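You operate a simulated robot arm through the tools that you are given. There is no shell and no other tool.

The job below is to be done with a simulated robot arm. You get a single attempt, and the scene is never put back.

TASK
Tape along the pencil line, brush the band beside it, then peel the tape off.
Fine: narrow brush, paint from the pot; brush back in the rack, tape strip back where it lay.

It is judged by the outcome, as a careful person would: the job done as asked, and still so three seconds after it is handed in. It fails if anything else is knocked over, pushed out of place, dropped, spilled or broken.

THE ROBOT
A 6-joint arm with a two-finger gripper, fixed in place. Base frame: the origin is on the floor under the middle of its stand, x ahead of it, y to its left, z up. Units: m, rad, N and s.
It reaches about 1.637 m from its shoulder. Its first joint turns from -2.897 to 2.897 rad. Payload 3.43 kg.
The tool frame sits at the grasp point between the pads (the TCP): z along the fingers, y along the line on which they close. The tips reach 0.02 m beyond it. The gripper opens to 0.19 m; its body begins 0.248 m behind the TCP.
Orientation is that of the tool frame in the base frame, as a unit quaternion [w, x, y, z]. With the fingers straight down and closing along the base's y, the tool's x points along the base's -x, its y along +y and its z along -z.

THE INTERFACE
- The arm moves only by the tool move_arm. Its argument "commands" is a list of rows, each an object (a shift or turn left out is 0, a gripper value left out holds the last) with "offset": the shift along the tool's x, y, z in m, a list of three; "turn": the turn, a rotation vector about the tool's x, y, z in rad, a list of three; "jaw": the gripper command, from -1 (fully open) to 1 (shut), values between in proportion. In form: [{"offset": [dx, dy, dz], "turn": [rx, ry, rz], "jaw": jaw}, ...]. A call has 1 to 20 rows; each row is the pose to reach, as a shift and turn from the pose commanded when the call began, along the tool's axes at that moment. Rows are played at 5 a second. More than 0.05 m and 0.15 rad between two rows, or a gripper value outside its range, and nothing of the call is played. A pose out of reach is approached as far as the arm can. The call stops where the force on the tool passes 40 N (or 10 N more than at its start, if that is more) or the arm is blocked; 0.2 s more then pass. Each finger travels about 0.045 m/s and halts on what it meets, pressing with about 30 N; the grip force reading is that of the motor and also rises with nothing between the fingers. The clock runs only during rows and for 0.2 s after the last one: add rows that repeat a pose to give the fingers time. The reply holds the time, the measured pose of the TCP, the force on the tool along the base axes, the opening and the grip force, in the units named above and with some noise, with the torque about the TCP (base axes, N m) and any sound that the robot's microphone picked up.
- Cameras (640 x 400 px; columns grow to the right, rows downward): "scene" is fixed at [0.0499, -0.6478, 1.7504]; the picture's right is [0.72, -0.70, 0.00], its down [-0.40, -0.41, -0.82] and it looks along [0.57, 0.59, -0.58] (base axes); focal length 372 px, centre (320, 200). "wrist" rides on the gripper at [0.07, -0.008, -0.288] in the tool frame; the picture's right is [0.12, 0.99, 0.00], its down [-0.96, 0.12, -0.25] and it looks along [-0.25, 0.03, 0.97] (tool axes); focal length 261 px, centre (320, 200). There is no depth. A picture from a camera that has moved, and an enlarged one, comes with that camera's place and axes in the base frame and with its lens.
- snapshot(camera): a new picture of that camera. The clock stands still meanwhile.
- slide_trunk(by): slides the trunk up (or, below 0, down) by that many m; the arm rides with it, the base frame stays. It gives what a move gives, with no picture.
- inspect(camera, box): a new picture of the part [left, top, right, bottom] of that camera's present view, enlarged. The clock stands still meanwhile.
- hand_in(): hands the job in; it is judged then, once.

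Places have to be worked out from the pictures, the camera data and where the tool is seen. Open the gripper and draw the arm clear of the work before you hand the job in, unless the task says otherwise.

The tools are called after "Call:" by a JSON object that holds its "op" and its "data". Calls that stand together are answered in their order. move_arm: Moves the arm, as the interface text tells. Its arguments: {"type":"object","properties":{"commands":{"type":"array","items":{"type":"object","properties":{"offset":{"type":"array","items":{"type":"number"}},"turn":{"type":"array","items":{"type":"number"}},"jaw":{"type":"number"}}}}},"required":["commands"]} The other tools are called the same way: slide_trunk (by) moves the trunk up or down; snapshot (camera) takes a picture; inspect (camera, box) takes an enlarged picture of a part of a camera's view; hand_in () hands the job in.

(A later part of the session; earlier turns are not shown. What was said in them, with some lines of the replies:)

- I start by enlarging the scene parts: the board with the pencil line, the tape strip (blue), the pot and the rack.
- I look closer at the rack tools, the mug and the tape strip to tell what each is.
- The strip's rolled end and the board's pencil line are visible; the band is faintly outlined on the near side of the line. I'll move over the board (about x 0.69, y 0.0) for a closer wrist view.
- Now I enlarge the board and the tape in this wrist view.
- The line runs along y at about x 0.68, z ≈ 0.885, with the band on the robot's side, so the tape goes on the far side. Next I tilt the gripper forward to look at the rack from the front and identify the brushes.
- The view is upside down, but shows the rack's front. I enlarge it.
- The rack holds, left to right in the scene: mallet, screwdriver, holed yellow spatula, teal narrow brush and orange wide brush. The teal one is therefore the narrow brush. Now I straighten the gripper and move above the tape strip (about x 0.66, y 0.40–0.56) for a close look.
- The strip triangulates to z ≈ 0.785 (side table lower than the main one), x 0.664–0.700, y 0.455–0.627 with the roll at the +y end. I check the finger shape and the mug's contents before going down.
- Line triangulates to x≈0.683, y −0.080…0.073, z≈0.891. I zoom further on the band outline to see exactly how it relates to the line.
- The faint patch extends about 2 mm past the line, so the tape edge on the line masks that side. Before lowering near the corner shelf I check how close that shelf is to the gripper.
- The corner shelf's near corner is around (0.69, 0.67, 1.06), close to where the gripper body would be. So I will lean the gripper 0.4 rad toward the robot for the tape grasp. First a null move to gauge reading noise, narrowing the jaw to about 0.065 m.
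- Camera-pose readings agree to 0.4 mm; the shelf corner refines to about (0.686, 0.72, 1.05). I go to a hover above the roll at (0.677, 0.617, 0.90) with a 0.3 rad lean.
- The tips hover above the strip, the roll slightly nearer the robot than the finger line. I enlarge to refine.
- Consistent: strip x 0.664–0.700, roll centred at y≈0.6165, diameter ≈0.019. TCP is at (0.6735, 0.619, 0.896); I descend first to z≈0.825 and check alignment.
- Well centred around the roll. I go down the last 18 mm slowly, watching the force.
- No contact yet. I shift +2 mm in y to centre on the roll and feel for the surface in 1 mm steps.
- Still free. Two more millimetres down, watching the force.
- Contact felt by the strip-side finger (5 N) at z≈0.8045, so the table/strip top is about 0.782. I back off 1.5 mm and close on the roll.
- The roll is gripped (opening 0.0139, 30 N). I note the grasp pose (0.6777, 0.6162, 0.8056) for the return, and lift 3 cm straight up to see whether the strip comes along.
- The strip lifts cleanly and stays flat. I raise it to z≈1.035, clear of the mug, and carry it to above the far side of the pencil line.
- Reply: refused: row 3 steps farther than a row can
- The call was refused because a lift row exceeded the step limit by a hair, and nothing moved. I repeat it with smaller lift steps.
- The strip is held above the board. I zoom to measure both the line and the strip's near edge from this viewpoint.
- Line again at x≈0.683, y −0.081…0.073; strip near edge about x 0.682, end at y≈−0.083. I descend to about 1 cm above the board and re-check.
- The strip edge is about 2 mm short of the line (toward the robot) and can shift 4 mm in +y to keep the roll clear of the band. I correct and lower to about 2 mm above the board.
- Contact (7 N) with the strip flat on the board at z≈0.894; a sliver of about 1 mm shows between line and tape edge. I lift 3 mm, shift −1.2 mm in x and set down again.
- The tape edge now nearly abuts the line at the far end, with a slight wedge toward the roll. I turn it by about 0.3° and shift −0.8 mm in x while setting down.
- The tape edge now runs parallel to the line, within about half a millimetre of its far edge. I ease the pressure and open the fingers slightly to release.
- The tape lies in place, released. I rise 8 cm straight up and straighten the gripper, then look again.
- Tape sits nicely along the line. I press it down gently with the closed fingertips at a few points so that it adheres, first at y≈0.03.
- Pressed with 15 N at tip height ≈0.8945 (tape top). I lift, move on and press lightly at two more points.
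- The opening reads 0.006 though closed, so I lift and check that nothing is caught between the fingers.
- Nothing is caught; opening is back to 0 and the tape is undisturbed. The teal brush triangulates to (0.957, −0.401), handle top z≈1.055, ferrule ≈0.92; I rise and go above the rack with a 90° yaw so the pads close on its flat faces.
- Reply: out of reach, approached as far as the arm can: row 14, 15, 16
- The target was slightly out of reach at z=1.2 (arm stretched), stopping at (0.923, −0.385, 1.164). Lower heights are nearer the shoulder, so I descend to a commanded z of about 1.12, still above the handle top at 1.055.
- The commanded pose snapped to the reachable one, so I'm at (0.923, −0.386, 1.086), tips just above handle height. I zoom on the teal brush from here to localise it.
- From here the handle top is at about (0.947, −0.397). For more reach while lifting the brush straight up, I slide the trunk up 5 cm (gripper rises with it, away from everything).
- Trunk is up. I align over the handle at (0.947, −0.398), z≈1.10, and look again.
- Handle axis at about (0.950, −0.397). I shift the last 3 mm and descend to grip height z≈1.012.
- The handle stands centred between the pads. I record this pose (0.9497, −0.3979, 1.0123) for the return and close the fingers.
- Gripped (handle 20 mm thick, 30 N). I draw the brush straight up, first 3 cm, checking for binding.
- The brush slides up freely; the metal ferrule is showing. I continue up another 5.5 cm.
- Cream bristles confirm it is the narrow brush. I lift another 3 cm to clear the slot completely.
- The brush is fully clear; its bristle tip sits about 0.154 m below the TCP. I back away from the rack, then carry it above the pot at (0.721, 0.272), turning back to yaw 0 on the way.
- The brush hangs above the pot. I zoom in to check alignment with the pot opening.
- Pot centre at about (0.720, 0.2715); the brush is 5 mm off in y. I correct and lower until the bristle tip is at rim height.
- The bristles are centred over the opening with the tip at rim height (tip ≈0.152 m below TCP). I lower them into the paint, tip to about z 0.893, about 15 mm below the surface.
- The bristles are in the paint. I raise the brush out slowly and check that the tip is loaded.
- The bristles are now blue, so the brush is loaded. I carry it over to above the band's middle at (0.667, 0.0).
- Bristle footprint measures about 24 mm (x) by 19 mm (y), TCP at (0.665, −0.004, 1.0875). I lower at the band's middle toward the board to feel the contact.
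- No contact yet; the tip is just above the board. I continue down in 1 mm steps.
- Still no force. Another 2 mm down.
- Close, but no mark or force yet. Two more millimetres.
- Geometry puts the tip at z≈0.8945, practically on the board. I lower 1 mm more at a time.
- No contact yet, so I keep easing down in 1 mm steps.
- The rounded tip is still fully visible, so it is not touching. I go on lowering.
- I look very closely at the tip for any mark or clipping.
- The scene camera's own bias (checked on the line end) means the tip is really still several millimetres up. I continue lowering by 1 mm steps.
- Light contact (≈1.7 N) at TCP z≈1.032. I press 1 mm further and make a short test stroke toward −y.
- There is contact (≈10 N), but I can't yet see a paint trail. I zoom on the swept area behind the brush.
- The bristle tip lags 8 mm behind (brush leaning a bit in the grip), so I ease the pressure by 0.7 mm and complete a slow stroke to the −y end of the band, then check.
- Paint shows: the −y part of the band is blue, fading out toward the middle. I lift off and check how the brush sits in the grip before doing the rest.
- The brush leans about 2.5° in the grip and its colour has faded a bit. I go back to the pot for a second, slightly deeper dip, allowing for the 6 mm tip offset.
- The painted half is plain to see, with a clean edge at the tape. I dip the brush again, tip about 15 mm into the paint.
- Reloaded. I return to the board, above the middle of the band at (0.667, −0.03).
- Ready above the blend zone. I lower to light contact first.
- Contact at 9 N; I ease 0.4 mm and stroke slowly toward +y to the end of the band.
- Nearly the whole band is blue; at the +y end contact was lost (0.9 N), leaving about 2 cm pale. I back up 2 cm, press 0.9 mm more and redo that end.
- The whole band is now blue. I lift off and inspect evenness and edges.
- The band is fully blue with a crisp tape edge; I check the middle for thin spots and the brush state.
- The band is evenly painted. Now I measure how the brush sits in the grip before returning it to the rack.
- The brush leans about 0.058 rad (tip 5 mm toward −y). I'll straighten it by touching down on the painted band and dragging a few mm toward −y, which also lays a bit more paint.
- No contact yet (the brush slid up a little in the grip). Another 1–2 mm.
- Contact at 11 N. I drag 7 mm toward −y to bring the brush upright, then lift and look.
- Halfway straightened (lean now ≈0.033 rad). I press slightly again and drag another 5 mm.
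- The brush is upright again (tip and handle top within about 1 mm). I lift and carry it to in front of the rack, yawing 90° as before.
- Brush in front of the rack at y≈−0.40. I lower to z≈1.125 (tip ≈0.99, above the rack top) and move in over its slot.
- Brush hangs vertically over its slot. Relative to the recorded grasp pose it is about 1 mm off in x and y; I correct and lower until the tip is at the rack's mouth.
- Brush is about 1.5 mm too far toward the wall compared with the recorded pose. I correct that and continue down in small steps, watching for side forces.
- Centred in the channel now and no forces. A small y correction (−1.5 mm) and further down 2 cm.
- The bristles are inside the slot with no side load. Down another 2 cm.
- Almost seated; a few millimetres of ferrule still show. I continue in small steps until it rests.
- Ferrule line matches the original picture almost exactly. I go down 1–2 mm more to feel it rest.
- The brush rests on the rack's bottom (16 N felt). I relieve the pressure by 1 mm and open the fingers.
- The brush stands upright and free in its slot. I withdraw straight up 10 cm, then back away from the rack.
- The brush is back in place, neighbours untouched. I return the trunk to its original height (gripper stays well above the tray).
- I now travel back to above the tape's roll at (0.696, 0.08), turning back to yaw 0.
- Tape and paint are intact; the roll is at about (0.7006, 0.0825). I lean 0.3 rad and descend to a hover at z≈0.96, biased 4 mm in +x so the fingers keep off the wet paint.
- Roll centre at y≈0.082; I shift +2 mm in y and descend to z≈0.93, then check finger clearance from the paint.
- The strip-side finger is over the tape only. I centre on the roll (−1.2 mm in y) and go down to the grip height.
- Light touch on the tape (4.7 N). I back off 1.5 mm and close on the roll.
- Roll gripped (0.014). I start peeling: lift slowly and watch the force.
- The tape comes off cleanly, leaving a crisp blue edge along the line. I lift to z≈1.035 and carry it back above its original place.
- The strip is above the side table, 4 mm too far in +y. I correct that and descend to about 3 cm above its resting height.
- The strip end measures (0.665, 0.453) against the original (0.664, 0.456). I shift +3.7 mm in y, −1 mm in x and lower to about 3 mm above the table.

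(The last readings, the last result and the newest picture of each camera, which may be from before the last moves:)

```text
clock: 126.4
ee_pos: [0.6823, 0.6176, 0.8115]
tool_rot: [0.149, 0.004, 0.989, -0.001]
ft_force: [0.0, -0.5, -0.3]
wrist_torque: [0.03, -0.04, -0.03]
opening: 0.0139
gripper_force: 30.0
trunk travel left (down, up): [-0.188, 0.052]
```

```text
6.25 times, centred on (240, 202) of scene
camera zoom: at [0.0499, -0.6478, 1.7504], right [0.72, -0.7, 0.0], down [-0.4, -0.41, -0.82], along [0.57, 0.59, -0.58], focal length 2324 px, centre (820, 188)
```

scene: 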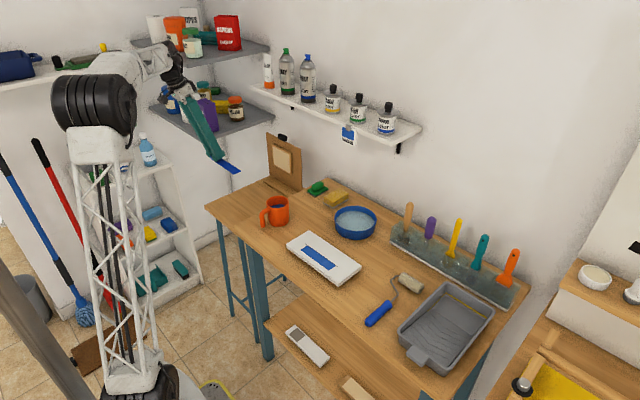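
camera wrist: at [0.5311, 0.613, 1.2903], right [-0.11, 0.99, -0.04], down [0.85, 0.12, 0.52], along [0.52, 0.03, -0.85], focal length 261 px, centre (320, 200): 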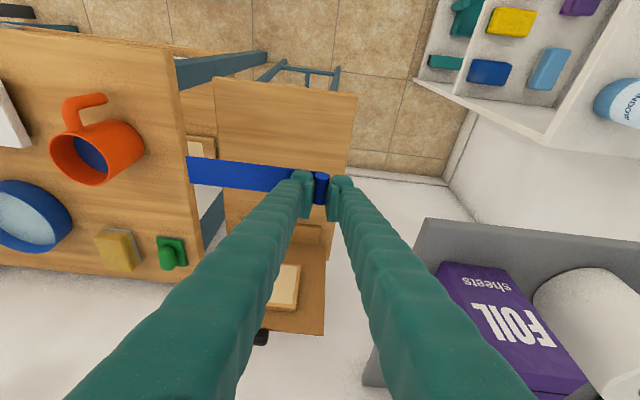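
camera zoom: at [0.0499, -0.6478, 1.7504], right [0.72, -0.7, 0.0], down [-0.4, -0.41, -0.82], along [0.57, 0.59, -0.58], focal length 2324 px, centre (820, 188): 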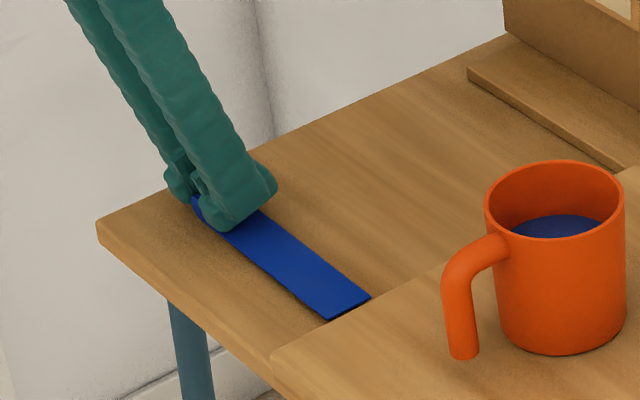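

Within about 1–1.5 mm of the original. A final trim (+1.2 mm x, −0.8 mm y) and lower to contact.

Call:
{"op": "move_arm", "data": {"commands": [{"offset": [-0.001, -0.0008, 0.001]}, {"offset": [0.0001, -0.0008, 0.0042]}, {"offset": [0.0001, -0.0008, 0.0042]}, {"offset": [0.0001, -0.0008, 0.0042]}]}}

Call:
{"op": "inspect", "data": {"camera": "wrist", "box": [150, 110, 390, 260]}}

```text
clock: 127.4
ee_pos: [0.6818, 0.6144, 0.8079]
tool_rot: [0.15, 0.002, 0.989, -0.001]
ft_force: [0.0, -0.2, -0.3]
wrist_torque: [0.02, -0.05, 0.04]
opening: 0.014
gripper_force: 29.8
trunk travel left (down, up): [-0.188, 0.052]
```

```text
2.67 times, centred on (270, 185) of wrist
camera zoom: at [0.5306, 0.6074, 1.0614], right [-0.11, 0.99, -0.04], down [0.85, 0.11, 0.52], along [0.52, 0.03, -0.85], focal length 695 px, centre (453, 240)
```

zoom: 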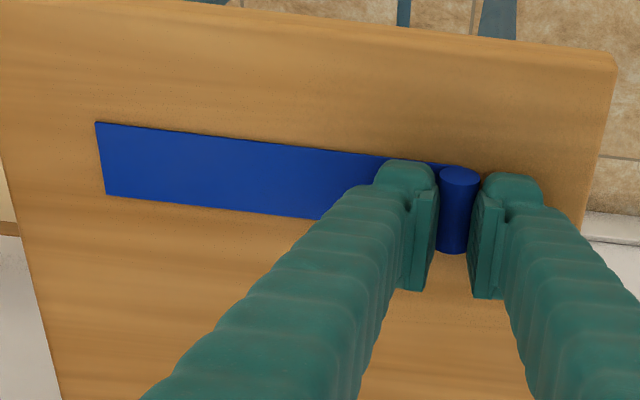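

Corner now at (0.6634, 0.4558), essentially the original spot. I lower the last millimetre until it touches.

Call:
{"op": "move_arm", "data": {"commands": [{"offset": [0.0003, 0, 0.0008]}, {"offset": [0.0004, 0, 0.0014]}, {"offset": [0.0004, 0, 0.0014]}]}}

```text
clock: 128.2
ee_pos: [0.682, 0.6159, 0.8057]
tool_rot: [0.149, 0.003, 0.989, 0.0]
ft_force: [-1.1, -1.2, 6.8]
wrist_torque: [-0.06, 0.04, 0.0]
opening: 0.014
gripper_force: 30.3
trunk travel left (down, up): [-0.188, 0.052]
```

The strip touches the table (7 N). I ease slightly and open the fingers to release it.

Call:
{"op": "move_arm", "data": {"commands": [{"offset": [-0.0002, 0, -0.0006]}, {"offset": [-0.0002, 0, -0.0006], "jaw": 0.8}, {"offset": [-0.0002, 0, -0.0006], "jaw": 0.65}, {"offset": [-0.0002, 0, -0.0006], "jaw": 0.45}, {"offset": [-0.0002, 0, -0.0006], "jaw": 0.45}, {"offset": [-0.0002, 0, -0.0006], "jaw": 0.45}]}}

Call:
{"op": "inspect", "data": {"camera": "wrist", "box": [150, 110, 390, 260]}}

```text
clock: 129.6
ee_pos: [0.6826, 0.6153, 0.8056]
tool_rot: [0.149, 0.002, 0.989, -0.001]
ft_force: [-0.4, 0.6, 0.7]
wrist_torque: [-0.05, 0.02, -0.01]
opening: 0.0522
gripper_force: 0.0
trunk travel left (down, up): [-0.188, 0.052]
```

```text
2.67 times, centred on (270, 185) of wrist
camera zoom: at [0.5314, 0.608, 1.0599], right [-0.11, 0.99, -0.04], down [0.85, 0.11, 0.52], along [0.52, 0.03, -0.85], focal length 695 px, centre (453, 240)
```

zoom: 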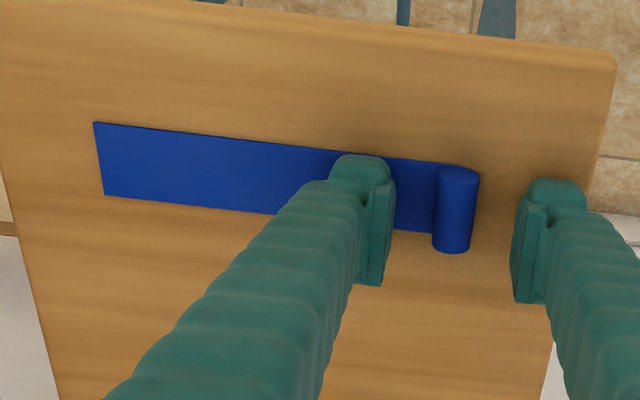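

Released, the strip lies where it was. I withdraw straight up, then back toward the robot, away from the shelf.

Call:
{"op": "move_arm", "data": {"commands": [{"offset": [-0.003, 0, -0.0096]}, {"offset": [-0.0089, 0, -0.0287]}, {"offset": [-0.0207, 0, -0.0669]}, {"offset": [-0.0325, 0, -0.1051]}, {"offset": [-0.0443, 0, -0.1433]}, {"offset": [-0.0561, 0, -0.1815]}, {"offset": [-0.0679, 0, -0.2197]}, {"offset": [-0.0724, 0, -0.234]}, {"offset": [-0.0342, -0.02, -0.2458]}, {"offset": [0.004, -0.04, -0.2576]}, {"offset": [0.004, -0.08, -0.2576], "turn": [0, 0.1, 0]}, {"offset": [0.004, -0.12, -0.2576], "turn": [0, 0.2, 0]}, {"offset": [0.004, -0.16, -0.2576], "turn": [0, 0.3, 0]}, {"offset": [0.004, -0.16, -0.2576], "turn": [0, 0.3, 0]}]}}

Call:
{"op": "snapshot", "data": {"camera": "scene"}}

Call:
{"op": "snapshot", "data": {"camera": "wrist"}}

```text
clock: 132.6
ee_pos: [0.6013, 0.4527, 1.0497]
tool_rot: [0.0, 0.003, 1.0, -0.001]
ft_force: [-0.9, 0.4, 0.5]
wrist_torque: [0.01, 0.04, 0.02]
opening: 0.0522
gripper_force: 0.0
trunk travel left (down, up): [-0.188, 0.052]
```

```text
taken
```

scene: 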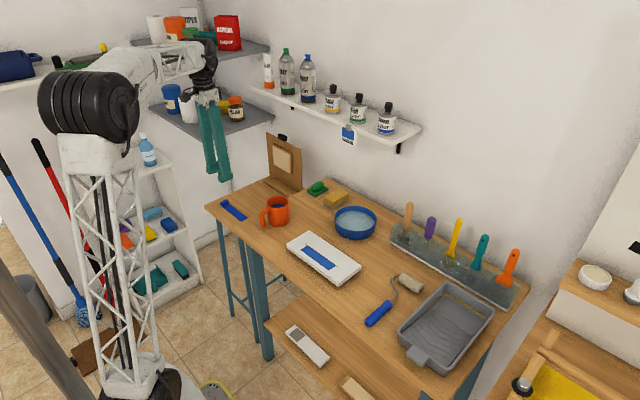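

```text
taken
camera wrist: at [0.5327, 0.4462, 1.3381], right [-0.11, 0.99, 0.0], down [0.96, 0.11, 0.25], along [0.24, 0.03, -0.97], focal length 261 px, centre (320, 200)
```

wrist: 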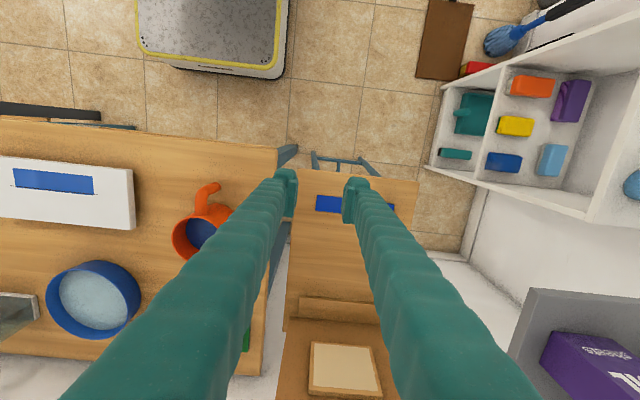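

Now I raise the arm toward its starting pose, opening the gripper, and then compare everything with the initial pictures.

Call:
{"op": "move_arm", "data": {"commands": [{"offset": [0.005, -0.01, -0.045], "jaw": -1}, {"offset": [0.01, -0.02, -0.09], "jaw": -1}, {"offset": [0.02, -0.04, -0.13], "jaw": -1}, {"offset": [0.03, -0.06, -0.17], "jaw": -1}, {"offset": [0.04, -0.085, -0.21], "jaw": -1}, {"offset": [0.05, -0.115, -0.245], "jaw": -1}, {"offset": [0.06, -0.145, -0.275], "jaw": -1}, {"offset": [0.0755, -0.1875, -0.3], "jaw": -1}, {"offset": [0.0755, -0.1875, -0.3], "jaw": -1}, {"offset": [0.0755, -0.1875, -0.3], "jaw": -1}]}}

Call:
{"op": "inspect", "data": {"camera": "scene", "box": [205, 185, 300, 245]}}

Call:
{"op": "inspect", "data": {"camera": "scene", "box": [275, 220, 375, 295]}}

Call:
{"op": "inspect", "data": {"camera": "scene", "box": [360, 180, 540, 300]}}

Call:
{"op": "snapshot", "data": {"camera": "wrist"}}

```text
refused: row 8 steps farther than a row can; nothing moved
```

```text
6.67 times, centred on (252, 215) of scene
camera zoom: at [0.0499, -0.6478, 1.7504], right [0.72, -0.7, 0.0], down [-0.4, -0.41, -0.82], along [0.57, 0.59, -0.58], focal length 2479 px, centre (770, 100)
```

zoom: 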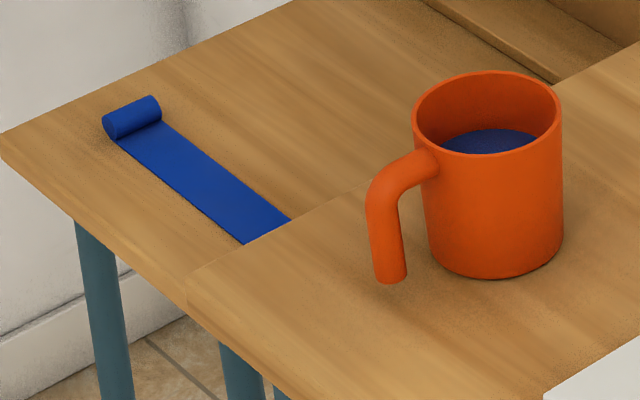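

```text
5.33 times, centred on (325, 258) of scene
camera zoom: at [0.0499, -0.6478, 1.7504], right [0.72, -0.7, 0.0], down [-0.4, -0.41, -0.82], along [0.57, 0.59, -0.58], focal length 1983 px, centre (293, -107)
```

zoom: 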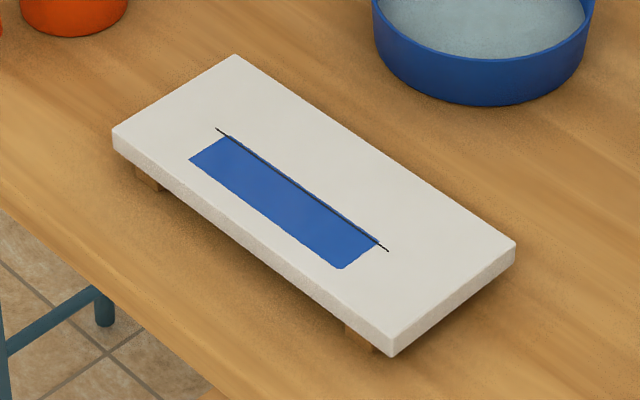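

```text
3.33 times, centred on (450, 240) of scene
camera zoom: at [0.0499, -0.6478, 1.7504], right [0.72, -0.7, 0.0], down [-0.4, -0.41, -0.82], along [0.57, 0.59, -0.58], focal length 1240 px, centre (-113, 67)
```

zoom: 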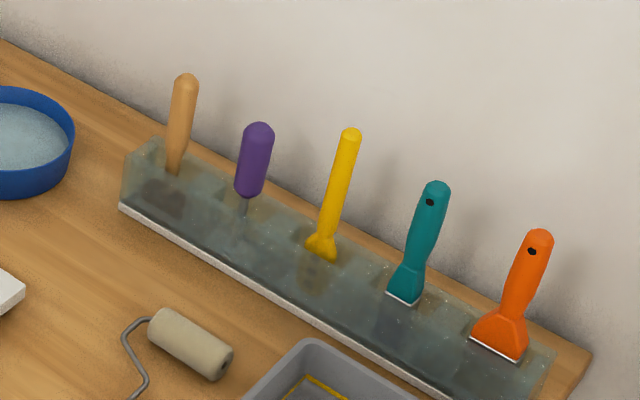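

```text
taken
camera wrist: at [0.5327, 0.4462, 1.3381], right [-0.11, 0.99, 0.0], down [0.96, 0.11, 0.25], along [0.24, 0.03, -0.97], focal length 261 px, centre (320, 200)
```

wrist: 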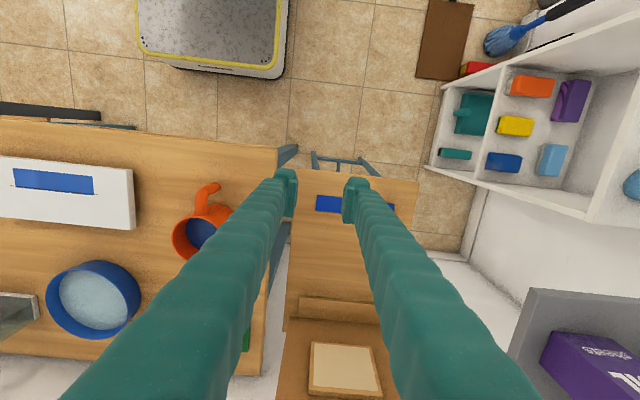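

All objects match their initial positions; only the move was refused (one step slightly too long). I check the painted edge closely and repeat the withdrawal with smaller steps.

Call:
{"op": "move_arm", "data": {"commands": [{"offset": [0.005, -0.01, -0.04], "jaw": -1}, {"offset": [0.01, -0.02, -0.08], "jaw": -1}, {"offset": [0.02, -0.04, -0.12], "jaw": -1}, {"offset": [0.03, -0.06, -0.16], "jaw": -1}, {"offset": [0.04, -0.085, -0.195], "jaw": -1}, {"offset": [0.05, -0.115, -0.225], "jaw": -1}, {"offset": [0.06, -0.145, -0.255], "jaw": -1}, {"offset": [0.07, -0.17, -0.28], "jaw": -1}, {"offset": [0.0755, -0.1875, -0.3], "jaw": -1}, {"offset": [0.0755, -0.1875, -0.3], "jaw": -1}, {"offset": [0.0755, -0.1875, -0.3], "jaw": -1}]}}

Call:
{"op": "inspect", "data": {"camera": "wrist", "box": [110, 150, 310, 270]}}

Call:
{"op": "inspect", "data": {"camera": "scene", "box": [303, 238, 343, 268]}}

Call:
{"op": "snapshot", "data": {"camera": "scene"}}

```text
clock: 135.0
ee_pos: [0.5248, 0.2704, 1.3531]
tool_rot: [0.0, 0.002, 1.0, -0.001]
ft_force: [0.2, -0.5, 0.7]
wrist_torque: [0.01, -0.02, 0.01]
opening: 0.1901
gripper_force: 0.0
trunk travel left (down, up): [-0.188, 0.052]
```

```text
3.20 times, centred on (210, 210) of wrist
camera zoom: at [0.4551, 0.2634, 1.6407], right [-0.11, 0.99, 0.0], down [0.96, 0.11, 0.25], along [0.25, 0.03, -0.97], focal length 834 px, centre (672, 168)
```

zoom: 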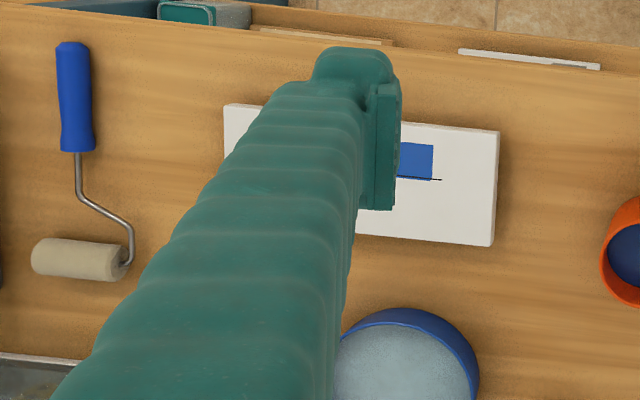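

```text
13.33 times, centred on (323, 253) of scene
camera zoom: at [0.0499, -0.6478, 1.7504], right [0.72, -0.7, 0.0], down [-0.4, -0.41, -0.82], along [0.57, 0.59, -0.58], focal length 4958 px, centre (280, -507)
```

zoom: 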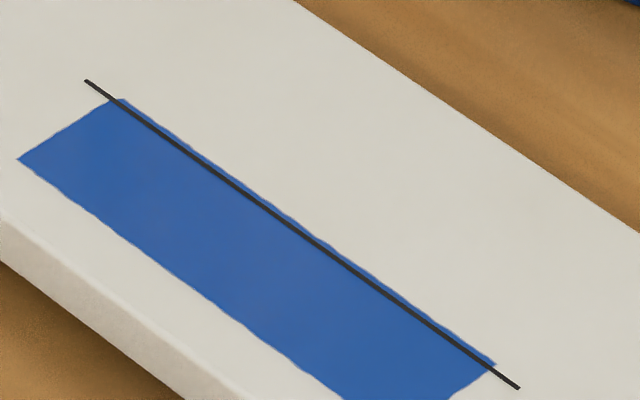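

```text
taken
```

scene: 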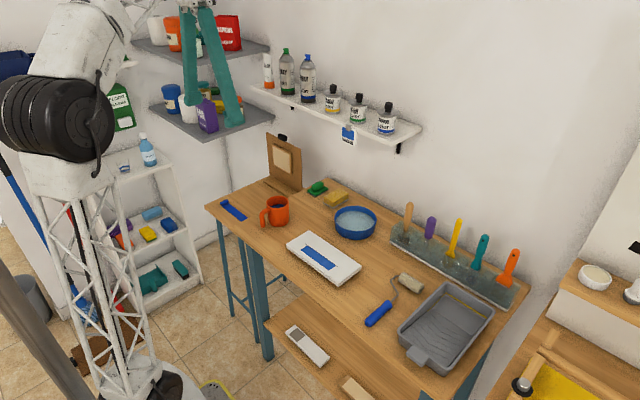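

The band is evenly blue beside the line. The tape strip is back in its original place, the narrow brush is in its rack slot, the gripper is open and the arm is clear. I hand the job in.

Call:
{"op": "hand_in", "data": {}}

```text
The job is handed in.
```

The job is finished and handed in; I have not seen the judge's verdict.

- **Tape:** I laid the strip along the far side of the pencil line, its edge within about a millimetre of the line, and pressed it down. I peeled it off after painting. It now lies where it started, to within a millimetre or two by the pictures.
- **Paint:** I used the narrow (teal) brush, dipped twice in the orange pot of blue paint. The outlined band on the robot's side of the line is evenly blue from end to end. The blue shows about 1–2 mm past the line, matching the faint outline that was already on the board.
- **Brush:** It stands upright in its own slot in the rack. It was not rinsed, as you did not ask for it.
- **Everything else:** Nothing was knocked over or spilled, and the other items look unmoved compared with the first pictures. The arm is back near its starting pose with the gripper open.
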